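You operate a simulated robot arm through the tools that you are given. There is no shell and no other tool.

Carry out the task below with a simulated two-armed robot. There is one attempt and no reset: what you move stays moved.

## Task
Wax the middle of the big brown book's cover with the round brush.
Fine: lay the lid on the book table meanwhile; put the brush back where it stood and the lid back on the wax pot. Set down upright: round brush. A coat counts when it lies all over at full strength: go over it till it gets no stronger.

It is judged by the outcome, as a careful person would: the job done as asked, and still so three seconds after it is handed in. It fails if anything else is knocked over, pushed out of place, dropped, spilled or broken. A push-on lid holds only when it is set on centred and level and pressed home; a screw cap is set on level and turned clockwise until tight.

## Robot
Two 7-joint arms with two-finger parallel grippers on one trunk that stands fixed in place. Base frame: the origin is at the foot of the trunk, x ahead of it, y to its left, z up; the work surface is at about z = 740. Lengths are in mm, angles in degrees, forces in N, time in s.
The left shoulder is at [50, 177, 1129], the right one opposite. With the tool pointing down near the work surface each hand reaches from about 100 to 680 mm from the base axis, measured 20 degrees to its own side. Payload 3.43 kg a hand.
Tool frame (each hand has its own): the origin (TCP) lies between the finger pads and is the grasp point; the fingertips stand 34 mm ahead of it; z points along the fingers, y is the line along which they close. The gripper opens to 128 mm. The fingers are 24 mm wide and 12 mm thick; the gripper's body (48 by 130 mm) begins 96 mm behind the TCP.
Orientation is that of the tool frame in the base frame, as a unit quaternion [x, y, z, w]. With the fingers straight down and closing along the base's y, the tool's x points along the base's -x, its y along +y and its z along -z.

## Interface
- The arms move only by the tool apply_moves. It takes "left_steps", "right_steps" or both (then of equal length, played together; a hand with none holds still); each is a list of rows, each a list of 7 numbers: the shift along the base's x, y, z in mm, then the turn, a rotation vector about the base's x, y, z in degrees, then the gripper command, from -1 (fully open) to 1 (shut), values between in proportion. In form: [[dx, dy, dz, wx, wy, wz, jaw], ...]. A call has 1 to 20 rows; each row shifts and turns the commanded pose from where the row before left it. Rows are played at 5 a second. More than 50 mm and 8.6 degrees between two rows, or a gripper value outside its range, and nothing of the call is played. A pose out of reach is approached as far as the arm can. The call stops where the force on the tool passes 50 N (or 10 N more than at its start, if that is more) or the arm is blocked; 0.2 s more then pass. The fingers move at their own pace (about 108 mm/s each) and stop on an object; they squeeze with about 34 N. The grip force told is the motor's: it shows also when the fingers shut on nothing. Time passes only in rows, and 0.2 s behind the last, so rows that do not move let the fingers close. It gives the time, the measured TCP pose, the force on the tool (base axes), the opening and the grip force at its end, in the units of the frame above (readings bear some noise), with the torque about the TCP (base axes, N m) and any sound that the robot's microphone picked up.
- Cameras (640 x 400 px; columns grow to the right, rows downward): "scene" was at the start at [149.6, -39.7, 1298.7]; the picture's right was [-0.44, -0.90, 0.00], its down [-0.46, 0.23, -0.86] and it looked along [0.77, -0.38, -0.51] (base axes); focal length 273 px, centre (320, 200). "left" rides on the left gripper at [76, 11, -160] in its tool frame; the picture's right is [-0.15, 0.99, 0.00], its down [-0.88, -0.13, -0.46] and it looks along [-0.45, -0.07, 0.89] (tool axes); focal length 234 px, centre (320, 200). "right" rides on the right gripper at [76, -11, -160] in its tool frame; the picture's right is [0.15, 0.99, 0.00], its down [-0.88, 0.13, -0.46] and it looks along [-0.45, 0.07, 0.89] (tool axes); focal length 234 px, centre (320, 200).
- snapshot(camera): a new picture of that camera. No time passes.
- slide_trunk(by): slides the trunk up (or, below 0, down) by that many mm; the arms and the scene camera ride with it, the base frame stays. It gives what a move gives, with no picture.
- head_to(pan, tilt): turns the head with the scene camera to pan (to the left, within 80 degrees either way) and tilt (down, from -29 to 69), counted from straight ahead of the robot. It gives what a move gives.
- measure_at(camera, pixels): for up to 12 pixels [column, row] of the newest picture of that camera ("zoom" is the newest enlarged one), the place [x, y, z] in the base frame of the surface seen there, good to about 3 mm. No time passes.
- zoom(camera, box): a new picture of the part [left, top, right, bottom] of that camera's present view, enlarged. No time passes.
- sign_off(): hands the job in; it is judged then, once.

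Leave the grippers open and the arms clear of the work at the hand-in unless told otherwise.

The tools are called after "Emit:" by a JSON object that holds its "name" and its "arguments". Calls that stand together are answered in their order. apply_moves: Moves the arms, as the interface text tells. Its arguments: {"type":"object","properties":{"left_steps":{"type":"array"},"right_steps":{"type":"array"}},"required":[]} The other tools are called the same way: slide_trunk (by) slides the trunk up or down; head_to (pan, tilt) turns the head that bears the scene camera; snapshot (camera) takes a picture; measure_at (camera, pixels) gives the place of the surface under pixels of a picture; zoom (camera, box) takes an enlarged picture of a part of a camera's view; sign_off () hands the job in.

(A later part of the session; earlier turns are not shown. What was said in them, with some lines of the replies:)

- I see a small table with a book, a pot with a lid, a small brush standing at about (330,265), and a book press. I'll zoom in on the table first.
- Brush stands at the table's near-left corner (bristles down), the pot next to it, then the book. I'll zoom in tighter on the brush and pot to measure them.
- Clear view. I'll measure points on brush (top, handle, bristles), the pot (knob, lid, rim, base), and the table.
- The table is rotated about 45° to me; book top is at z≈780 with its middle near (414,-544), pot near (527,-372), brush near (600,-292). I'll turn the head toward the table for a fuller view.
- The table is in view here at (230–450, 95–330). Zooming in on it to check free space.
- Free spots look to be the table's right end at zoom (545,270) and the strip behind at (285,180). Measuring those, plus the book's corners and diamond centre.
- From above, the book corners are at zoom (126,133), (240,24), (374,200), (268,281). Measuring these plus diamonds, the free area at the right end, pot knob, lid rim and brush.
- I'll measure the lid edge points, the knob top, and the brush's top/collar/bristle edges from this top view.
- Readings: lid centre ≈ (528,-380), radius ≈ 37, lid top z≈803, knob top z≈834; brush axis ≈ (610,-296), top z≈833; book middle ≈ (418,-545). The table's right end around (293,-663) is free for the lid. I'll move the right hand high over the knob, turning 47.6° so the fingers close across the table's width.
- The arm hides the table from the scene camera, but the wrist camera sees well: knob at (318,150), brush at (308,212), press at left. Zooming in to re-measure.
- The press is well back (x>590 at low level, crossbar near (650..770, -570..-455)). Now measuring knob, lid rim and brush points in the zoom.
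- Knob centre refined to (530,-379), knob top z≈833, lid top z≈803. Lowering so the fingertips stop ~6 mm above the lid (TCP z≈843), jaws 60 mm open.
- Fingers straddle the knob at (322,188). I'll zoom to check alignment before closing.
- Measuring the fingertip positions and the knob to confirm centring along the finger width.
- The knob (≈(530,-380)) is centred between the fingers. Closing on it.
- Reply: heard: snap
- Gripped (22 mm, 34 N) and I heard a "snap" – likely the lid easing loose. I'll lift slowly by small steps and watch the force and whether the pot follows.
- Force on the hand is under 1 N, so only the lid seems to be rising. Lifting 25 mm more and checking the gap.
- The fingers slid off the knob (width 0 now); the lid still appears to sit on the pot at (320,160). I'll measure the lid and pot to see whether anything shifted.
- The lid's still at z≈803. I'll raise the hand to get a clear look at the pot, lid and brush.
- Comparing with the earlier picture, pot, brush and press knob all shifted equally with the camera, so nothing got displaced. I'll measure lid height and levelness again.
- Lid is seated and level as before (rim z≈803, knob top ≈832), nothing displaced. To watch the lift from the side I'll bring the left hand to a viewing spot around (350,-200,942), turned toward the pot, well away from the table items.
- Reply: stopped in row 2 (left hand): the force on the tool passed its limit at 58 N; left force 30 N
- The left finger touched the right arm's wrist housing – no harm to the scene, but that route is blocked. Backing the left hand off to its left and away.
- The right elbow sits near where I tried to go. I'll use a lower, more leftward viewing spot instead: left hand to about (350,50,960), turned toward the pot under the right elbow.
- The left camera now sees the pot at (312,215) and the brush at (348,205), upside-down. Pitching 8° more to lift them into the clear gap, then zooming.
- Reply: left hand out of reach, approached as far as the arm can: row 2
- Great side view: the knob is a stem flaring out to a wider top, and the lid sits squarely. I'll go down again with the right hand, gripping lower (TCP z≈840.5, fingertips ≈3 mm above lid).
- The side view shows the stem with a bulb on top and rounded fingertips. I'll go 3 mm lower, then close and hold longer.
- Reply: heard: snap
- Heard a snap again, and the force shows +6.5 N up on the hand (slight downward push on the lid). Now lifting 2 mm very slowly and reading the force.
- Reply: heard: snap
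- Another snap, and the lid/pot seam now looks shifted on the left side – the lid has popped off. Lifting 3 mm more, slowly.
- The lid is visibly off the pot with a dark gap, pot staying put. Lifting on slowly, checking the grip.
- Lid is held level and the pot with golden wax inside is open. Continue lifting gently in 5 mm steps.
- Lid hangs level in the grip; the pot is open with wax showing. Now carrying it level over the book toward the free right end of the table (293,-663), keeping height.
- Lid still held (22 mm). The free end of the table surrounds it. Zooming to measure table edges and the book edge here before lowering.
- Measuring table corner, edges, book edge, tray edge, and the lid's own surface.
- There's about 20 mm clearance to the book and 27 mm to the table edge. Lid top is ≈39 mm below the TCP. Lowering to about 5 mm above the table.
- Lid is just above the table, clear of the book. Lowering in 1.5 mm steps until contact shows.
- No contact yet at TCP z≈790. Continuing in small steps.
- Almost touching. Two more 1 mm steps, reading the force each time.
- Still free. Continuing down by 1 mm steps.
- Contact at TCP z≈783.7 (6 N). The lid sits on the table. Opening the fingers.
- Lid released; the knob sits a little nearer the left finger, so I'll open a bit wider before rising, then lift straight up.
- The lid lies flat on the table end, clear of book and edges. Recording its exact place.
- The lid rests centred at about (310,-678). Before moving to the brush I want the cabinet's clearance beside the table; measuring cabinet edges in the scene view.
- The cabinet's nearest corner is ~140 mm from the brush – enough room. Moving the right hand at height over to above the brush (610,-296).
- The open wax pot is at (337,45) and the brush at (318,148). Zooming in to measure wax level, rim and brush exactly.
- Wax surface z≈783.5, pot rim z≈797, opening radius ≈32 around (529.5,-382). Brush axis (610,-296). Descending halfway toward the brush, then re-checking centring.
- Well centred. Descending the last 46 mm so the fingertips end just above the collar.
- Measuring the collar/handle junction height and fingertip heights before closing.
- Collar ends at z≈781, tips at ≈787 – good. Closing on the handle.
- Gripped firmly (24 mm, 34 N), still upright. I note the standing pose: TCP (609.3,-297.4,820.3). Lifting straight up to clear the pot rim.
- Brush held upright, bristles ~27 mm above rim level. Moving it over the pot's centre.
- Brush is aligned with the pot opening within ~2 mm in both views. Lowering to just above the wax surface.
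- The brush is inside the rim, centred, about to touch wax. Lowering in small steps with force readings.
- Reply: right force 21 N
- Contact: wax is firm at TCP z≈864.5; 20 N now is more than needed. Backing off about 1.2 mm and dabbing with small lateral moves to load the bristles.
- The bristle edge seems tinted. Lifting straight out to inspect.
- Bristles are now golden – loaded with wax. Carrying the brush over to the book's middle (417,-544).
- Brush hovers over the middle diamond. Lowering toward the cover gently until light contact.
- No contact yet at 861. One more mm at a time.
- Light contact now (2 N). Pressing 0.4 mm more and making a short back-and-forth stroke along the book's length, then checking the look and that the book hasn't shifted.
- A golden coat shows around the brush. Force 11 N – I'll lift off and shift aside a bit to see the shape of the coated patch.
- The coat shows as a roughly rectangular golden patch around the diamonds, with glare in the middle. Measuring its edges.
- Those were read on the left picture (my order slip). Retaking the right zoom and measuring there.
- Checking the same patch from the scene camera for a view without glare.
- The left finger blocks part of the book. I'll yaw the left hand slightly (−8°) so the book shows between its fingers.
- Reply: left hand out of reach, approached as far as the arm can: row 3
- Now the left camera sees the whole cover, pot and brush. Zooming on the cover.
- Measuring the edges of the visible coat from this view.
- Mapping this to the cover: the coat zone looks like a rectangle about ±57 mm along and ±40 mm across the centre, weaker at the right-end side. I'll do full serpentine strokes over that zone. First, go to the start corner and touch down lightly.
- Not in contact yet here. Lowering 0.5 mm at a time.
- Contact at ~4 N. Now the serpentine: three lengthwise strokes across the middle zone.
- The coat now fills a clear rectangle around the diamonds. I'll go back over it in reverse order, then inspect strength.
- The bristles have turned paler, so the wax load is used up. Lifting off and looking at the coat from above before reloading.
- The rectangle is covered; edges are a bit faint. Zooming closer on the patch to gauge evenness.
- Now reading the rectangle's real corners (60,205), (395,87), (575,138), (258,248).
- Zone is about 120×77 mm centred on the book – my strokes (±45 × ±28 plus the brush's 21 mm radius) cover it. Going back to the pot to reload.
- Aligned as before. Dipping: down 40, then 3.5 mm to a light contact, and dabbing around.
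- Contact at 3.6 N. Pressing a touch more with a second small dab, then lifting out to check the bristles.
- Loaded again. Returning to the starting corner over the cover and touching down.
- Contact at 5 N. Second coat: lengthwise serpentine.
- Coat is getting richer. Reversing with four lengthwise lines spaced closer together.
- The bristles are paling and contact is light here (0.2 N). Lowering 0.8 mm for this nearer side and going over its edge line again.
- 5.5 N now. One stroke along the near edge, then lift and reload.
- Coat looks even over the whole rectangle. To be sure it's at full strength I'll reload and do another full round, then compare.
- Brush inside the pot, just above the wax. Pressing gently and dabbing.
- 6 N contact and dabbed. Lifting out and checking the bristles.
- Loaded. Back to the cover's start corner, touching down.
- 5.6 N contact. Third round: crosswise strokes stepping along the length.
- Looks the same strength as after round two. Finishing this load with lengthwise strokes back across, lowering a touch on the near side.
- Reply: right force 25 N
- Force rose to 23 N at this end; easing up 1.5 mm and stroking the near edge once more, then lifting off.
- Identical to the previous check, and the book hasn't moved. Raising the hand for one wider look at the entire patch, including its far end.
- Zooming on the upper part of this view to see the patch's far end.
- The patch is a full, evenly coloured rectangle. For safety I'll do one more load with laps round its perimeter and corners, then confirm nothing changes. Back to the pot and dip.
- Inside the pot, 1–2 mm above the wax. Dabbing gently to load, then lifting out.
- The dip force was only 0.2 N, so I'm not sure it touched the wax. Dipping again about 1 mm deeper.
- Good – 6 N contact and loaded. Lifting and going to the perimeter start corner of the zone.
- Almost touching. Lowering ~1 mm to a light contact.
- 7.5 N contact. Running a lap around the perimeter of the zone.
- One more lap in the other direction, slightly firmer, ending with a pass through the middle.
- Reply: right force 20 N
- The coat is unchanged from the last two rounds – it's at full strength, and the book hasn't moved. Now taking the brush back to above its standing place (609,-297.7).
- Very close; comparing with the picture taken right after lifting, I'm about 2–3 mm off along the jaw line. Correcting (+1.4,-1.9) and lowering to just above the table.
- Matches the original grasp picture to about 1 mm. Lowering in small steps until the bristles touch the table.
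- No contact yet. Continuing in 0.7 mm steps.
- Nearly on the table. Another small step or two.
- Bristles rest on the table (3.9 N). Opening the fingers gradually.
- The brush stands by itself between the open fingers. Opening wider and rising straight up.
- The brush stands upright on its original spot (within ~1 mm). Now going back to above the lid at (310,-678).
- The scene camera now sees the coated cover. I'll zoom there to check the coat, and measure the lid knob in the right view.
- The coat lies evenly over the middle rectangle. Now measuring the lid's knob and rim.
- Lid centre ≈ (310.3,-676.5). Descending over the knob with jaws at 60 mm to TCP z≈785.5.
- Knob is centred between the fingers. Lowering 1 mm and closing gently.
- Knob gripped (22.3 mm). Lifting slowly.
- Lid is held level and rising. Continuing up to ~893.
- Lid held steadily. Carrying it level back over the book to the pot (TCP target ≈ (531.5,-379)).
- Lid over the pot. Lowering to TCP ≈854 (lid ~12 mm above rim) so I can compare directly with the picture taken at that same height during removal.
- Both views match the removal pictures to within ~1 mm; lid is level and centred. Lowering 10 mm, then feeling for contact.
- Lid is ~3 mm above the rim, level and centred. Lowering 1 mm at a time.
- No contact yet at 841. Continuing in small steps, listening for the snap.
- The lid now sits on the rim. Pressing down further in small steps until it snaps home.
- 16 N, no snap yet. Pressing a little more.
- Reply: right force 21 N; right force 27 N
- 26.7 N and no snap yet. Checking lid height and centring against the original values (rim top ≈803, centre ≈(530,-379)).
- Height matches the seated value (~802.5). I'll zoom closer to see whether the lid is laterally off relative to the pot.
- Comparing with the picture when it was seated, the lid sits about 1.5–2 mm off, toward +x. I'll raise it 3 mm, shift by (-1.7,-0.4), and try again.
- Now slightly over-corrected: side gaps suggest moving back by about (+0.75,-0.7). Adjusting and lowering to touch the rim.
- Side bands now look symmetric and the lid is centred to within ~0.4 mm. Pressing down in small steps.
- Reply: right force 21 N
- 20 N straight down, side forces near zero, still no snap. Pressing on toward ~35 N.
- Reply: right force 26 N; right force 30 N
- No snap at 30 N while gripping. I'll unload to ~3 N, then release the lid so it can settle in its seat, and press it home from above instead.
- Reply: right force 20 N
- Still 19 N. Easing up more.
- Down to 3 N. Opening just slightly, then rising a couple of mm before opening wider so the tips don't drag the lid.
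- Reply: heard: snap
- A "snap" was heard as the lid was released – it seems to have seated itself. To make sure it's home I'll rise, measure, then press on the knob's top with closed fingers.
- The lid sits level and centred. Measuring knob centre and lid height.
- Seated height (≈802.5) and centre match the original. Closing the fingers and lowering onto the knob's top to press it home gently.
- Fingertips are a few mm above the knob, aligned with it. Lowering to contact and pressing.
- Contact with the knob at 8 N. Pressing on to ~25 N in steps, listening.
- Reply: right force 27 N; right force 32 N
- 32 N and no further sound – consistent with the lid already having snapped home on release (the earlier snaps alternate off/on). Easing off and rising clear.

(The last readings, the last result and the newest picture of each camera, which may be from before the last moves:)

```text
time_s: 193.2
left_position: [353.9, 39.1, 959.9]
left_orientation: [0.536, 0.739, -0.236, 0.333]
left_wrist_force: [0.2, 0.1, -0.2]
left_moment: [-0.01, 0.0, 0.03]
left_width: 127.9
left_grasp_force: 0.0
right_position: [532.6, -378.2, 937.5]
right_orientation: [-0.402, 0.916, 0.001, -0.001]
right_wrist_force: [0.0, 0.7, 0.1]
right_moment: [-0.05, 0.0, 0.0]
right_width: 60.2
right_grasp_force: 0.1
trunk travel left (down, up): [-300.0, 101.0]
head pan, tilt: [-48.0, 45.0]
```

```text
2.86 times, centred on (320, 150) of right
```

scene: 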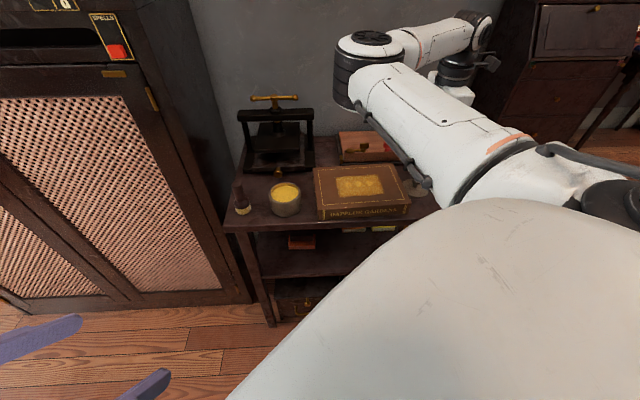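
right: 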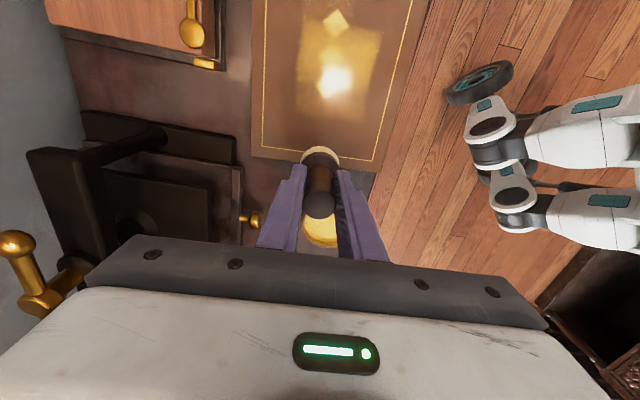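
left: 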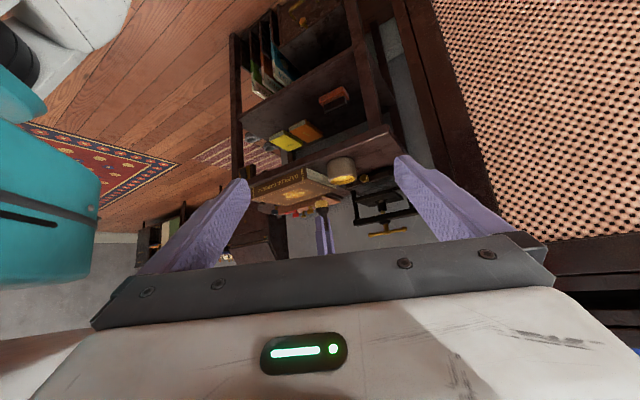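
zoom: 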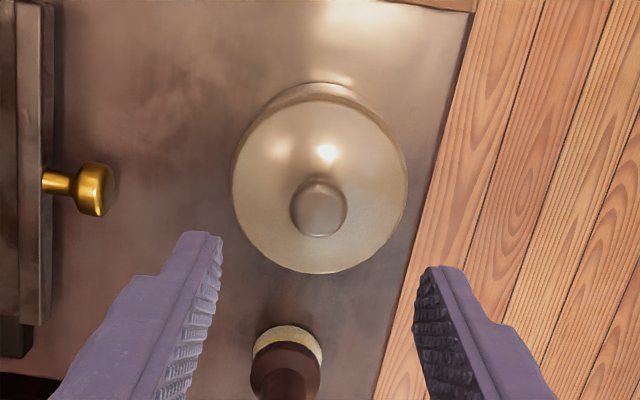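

Lid unchanged by the press – level, centred, seated. Retreating the right hand up and away to its starting area, gripper open.

Emit:
{"name": "apply_moves", "arguments": {"right_steps": [[0, 0, 30, 0, 0, 0, 0.06], [-21, -14, 25, 0, 0, -5.3, -0.3], [-21, -14, 25, 0, 0, -5.3, -1], [-21, -14, 25, 0, 0, -5.3, -1], [-21, -14, 25, 0, 0, -5.3, -1], [-21, -14, 25, 0, 0, -5.3, -1], [-21, -14, 25, 0, 0, -5.3, -1], [-21, -14, 25, 0, 0, -5.3, -1], [-21, -14, 20, 0, 0, -5.3, -1], [-21, -14, 0, 0, 0, -5.2, -1], [0, 0, 0, 0, 0, 0, -1]]}}

Emit:
{"name": "apply_moves", "arguments": {"left_steps": [[0, 15, 10, 0, 0, 0, -1], [0, 25, 15, 0, 0, 0, -1], [0, 30, 15, 0, 0, 0, -1], [0, 0, 0, 0, 0, 0, -1]]}}

Emit:
{"name": "snapshot", "arguments": {"camera": "scene"}}

Emit:
{"name": "snapshot", "arguments": {"camera": "right"}}

```text
time_s: 195.6
left_position: [353.4, 39.0, 959.3]
left_orientation: [0.537, 0.738, -0.236, 0.333]
left_wrist_force: [0.1, -1.4, -0.4]
left_moment: [0.01, 0.05, 0.0]
left_width: 128.0
left_grasp_force: 0.1
right_position: [340.6, -507.7, 1158.9]
right_orientation: [0.003, 1.0, 0.0, -0.002]
right_wrist_force: [0.2, 0.2, -0.2]
right_moment: [0.02, -0.02, -0.03]
right_width: 127.8
right_grasp_force: 0.1
trunk travel left (down, up): [-300.0, 101.0]
head pan, tilt: [-48.0, 45.0]
```

```text
time_s: 196.6
left_position: [351.7, 48.6, 967.9]
left_orientation: [0.542, 0.736, -0.239, 0.329]
left_wrist_force: [0.3, 0.1, -0.7]
left_moment: [-0.02, 0.01, -0.01]
left_width: 128.0
left_grasp_force: 0.0
left hand out of reach, approached as far as the arm can: row 1, 2, 3
right_position: [341.2, -506.3, 1159.1]
right_orientation: [0.002, 1.0, 0.001, -0.002]
right_wrist_force: [0.4, -0.1, 0.6]
right_moment: [-0.01, -0.02, 0.0]
right_width: 128.1
right_grasp_force: 0.1
trunk travel left (down, up): [-300.0, 101.0]
head pan, tilt: [-48.0, 45.0]
```

```text
taken
```

scene: 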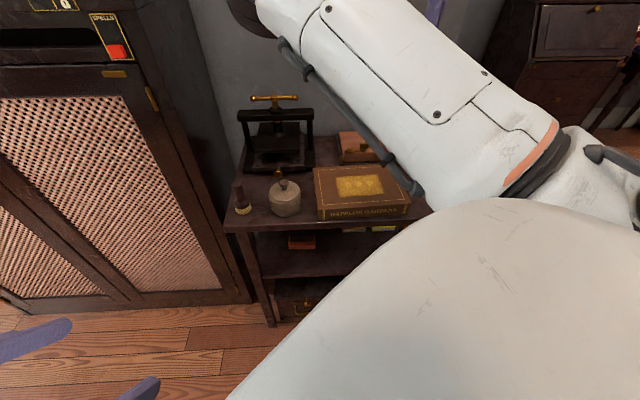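

```text
taken
```

right: 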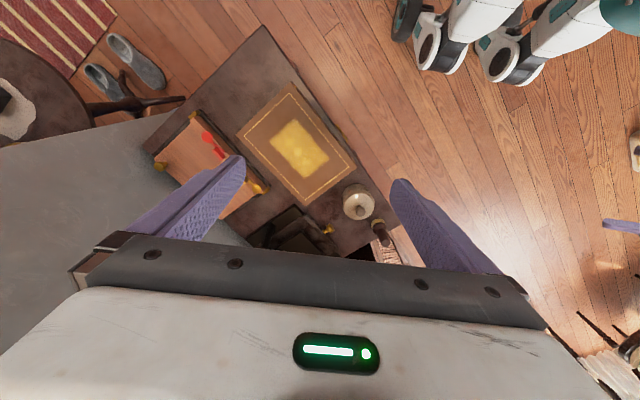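

Both arms are clear. Final check: same zoom as at the start, for positions and coat evenness.

Emit:
{"name": "zoom", "arguments": {"camera": "right", "box": [220, 70, 440, 260]}}

Emit:
{"name": "zoom", "arguments": {"camera": "scene", "box": [220, 130, 420, 255]}}

Emit:
{"name": "zoom", "arguments": {"camera": "right", "box": [250, 105, 350, 190]}}

```text
2.11 times, centred on (330, 165) of right
```

zoom: 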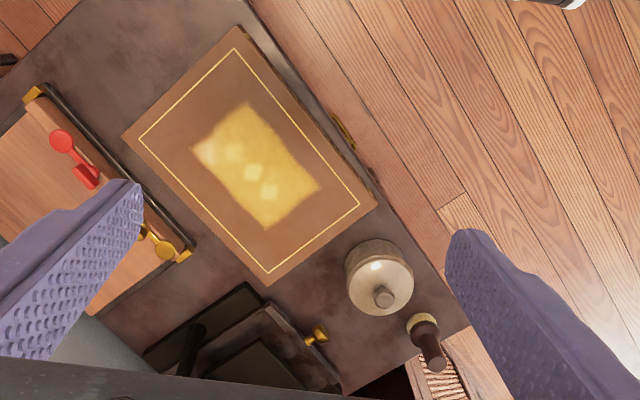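

```text
3.20 times, centred on (320, 192) of scene
```

zoom: 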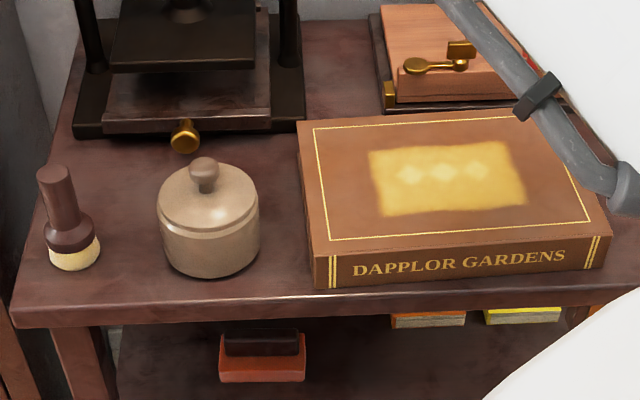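

```text
4.71 times, centred on (300, 148) of right
```

zoom: 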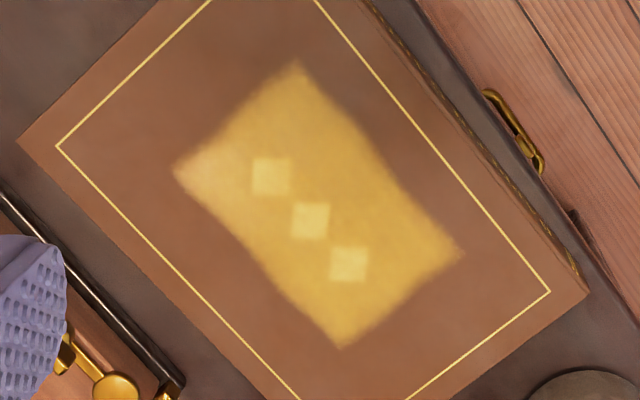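

Everything's in place. One corner of the coat (zoom (205,170)) looks paler in this view – I'll shift the right hand a bit to see whether that's just glare.

Emit:
{"name": "apply_moves", "arguments": {"right_steps": [[20, -20, 0, 0, 0, 0, -1], [25, -30, 0, 0, 0, 0, -1], [25, -30, 0, 0, 0, 0, -1], [0, 0, 0, 0, 0, 0, -1]]}}

Emit:
{"name": "snapshot", "arguments": {"camera": "right"}}

Emit:
{"name": "zoom", "arguments": {"camera": "scene", "box": [305, 155, 405, 218]}}

```text
time_s: 197.6
left_position: [351.3, 48.9, 967.5]
left_orientation: [0.541, 0.736, -0.238, 0.329]
left_wrist_force: [-0.5, -0.7, 0.3]
left_moment: [-0.02, -0.01, -0.02]
left_width: 127.9
left_grasp_force: 0.0
right_position: [413.8, -586.3, 1162.1]
right_orientation: [0.002, 1.0, 0.001, -0.002]
right_wrist_force: [-0.4, -0.8, 0.7]
right_moment: [-0.02, 0.01, 0.0]
right_width: 128.0
right_grasp_force: 0.2
trunk travel left (down, up): [-300.0, 101.0]
head pan, tilt: [-48.0, 45.0]
```

```text
taken
```

right: 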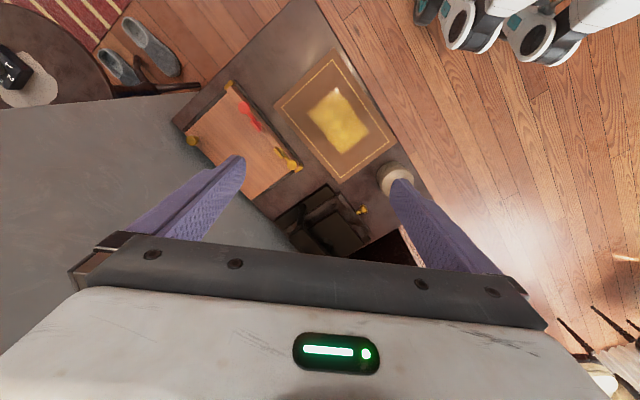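

```text
6.35 times, centred on (355, 186) of scene
```

zoom: 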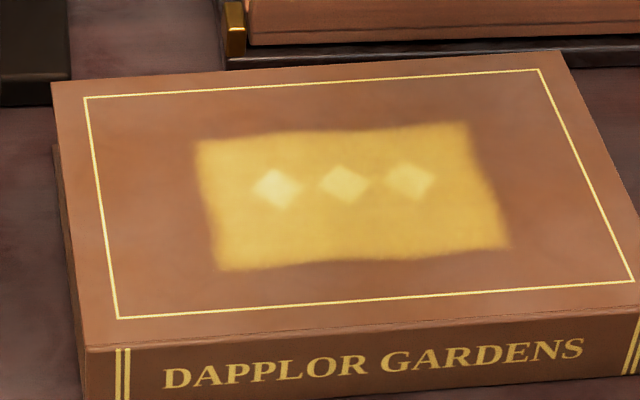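

Emit:
{"name": "zoom", "arguments": {"camera": "right", "box": [290, 70, 385, 160]}}

```text
4.44 times, centred on (338, 115) of right
```

zoom: 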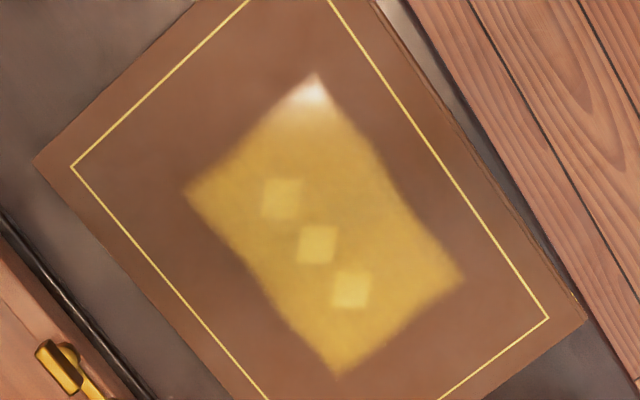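

The pale spot moved with the camera – just glare; the coat is uniform. Moving the right hand back to its start spot, both grippers open, then handing in.

Emit:
{"name": "apply_moves", "arguments": {"right_steps": [[-25, 30, 0, 0, 0, 0, -1], [-25, 30, 0, 0, 0, 0, -1], [-20, 20, 0, 0, 0, 0, -1], [0, 0, 0, 0, 0, 0, -1]]}}

Emit:
{"name": "zoom", "arguments": {"camera": "scene", "box": [225, 160, 315, 225]}}

```text
time_s: 198.6
left_position: [350.8, 47.5, 968.1]
left_orientation: [0.542, 0.736, -0.239, 0.329]
left_wrist_force: [0.0, -0.4, -0.1]
left_moment: [0.01, 0.02, 0.02]
left_width: 128.0
left_grasp_force: 0.0
right_position: [342.6, -508.4, 1162.7]
right_orientation: [0.002, 1.0, 0.002, 0.0]
right_wrist_force: [0.4, 0.3, -0.3]
right_moment: [0.01, 0.01, 0.05]
right_width: 128.2
right_grasp_force: 0.1
trunk travel left (down, up): [-300.0, 101.0]
head pan, tilt: [-48.0, 45.0]
```

```text
6.15 times, centred on (270, 192) of scene
```

zoom: 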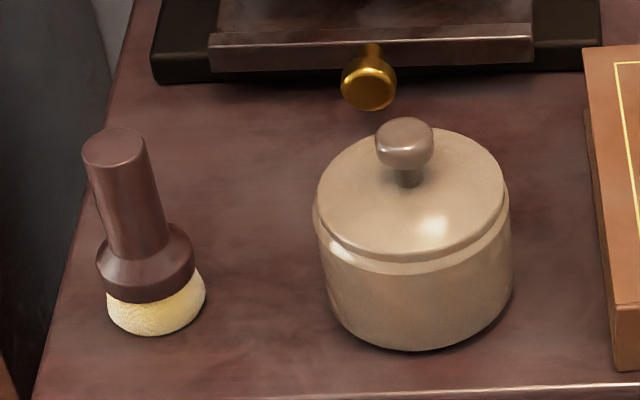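

The brush stands upright where it was, the lid is level and seated on the pot, the book's middle is evenly waxed, and the arms are clear with grippers open. Handing in.

Emit:
{"name": "sign_off", "arguments": {}}

```text
The job is handed in.
```

I waxed the middle of the big brown book's cover with the round brush, and the job is handed in. I don't have the judge's result.

- **Coat:** it lies evenly over a rectangle of about 120 × 77 mm in the middle of the cover. I loaded the brush four times. The last two rounds made it no stronger, so I take it to be at full strength. A pale corner I noticed at the end was glare; it moved with the camera.
- **Brush:** it stands upright on its original spot, to within about 1 mm.
- **Lid:** it rested on the book table during the waxing and is now back on the pot, level and at its original height. I heard it snap as I released it. A 32 N press on the knob afterwards made no further sound or movement, so I believe it is pressed home. I did not pull on it to test.
- **Rest of the table:** nothing was knocked over, spilled or pushed out of place, and the book did not shift.
- **Slips on the way:** on the first try the fingers slid off the lid's knob. The left hand also bumped the right arm once. Neither moved anything on the table.

Both arms are clear of the table with the grippers open.
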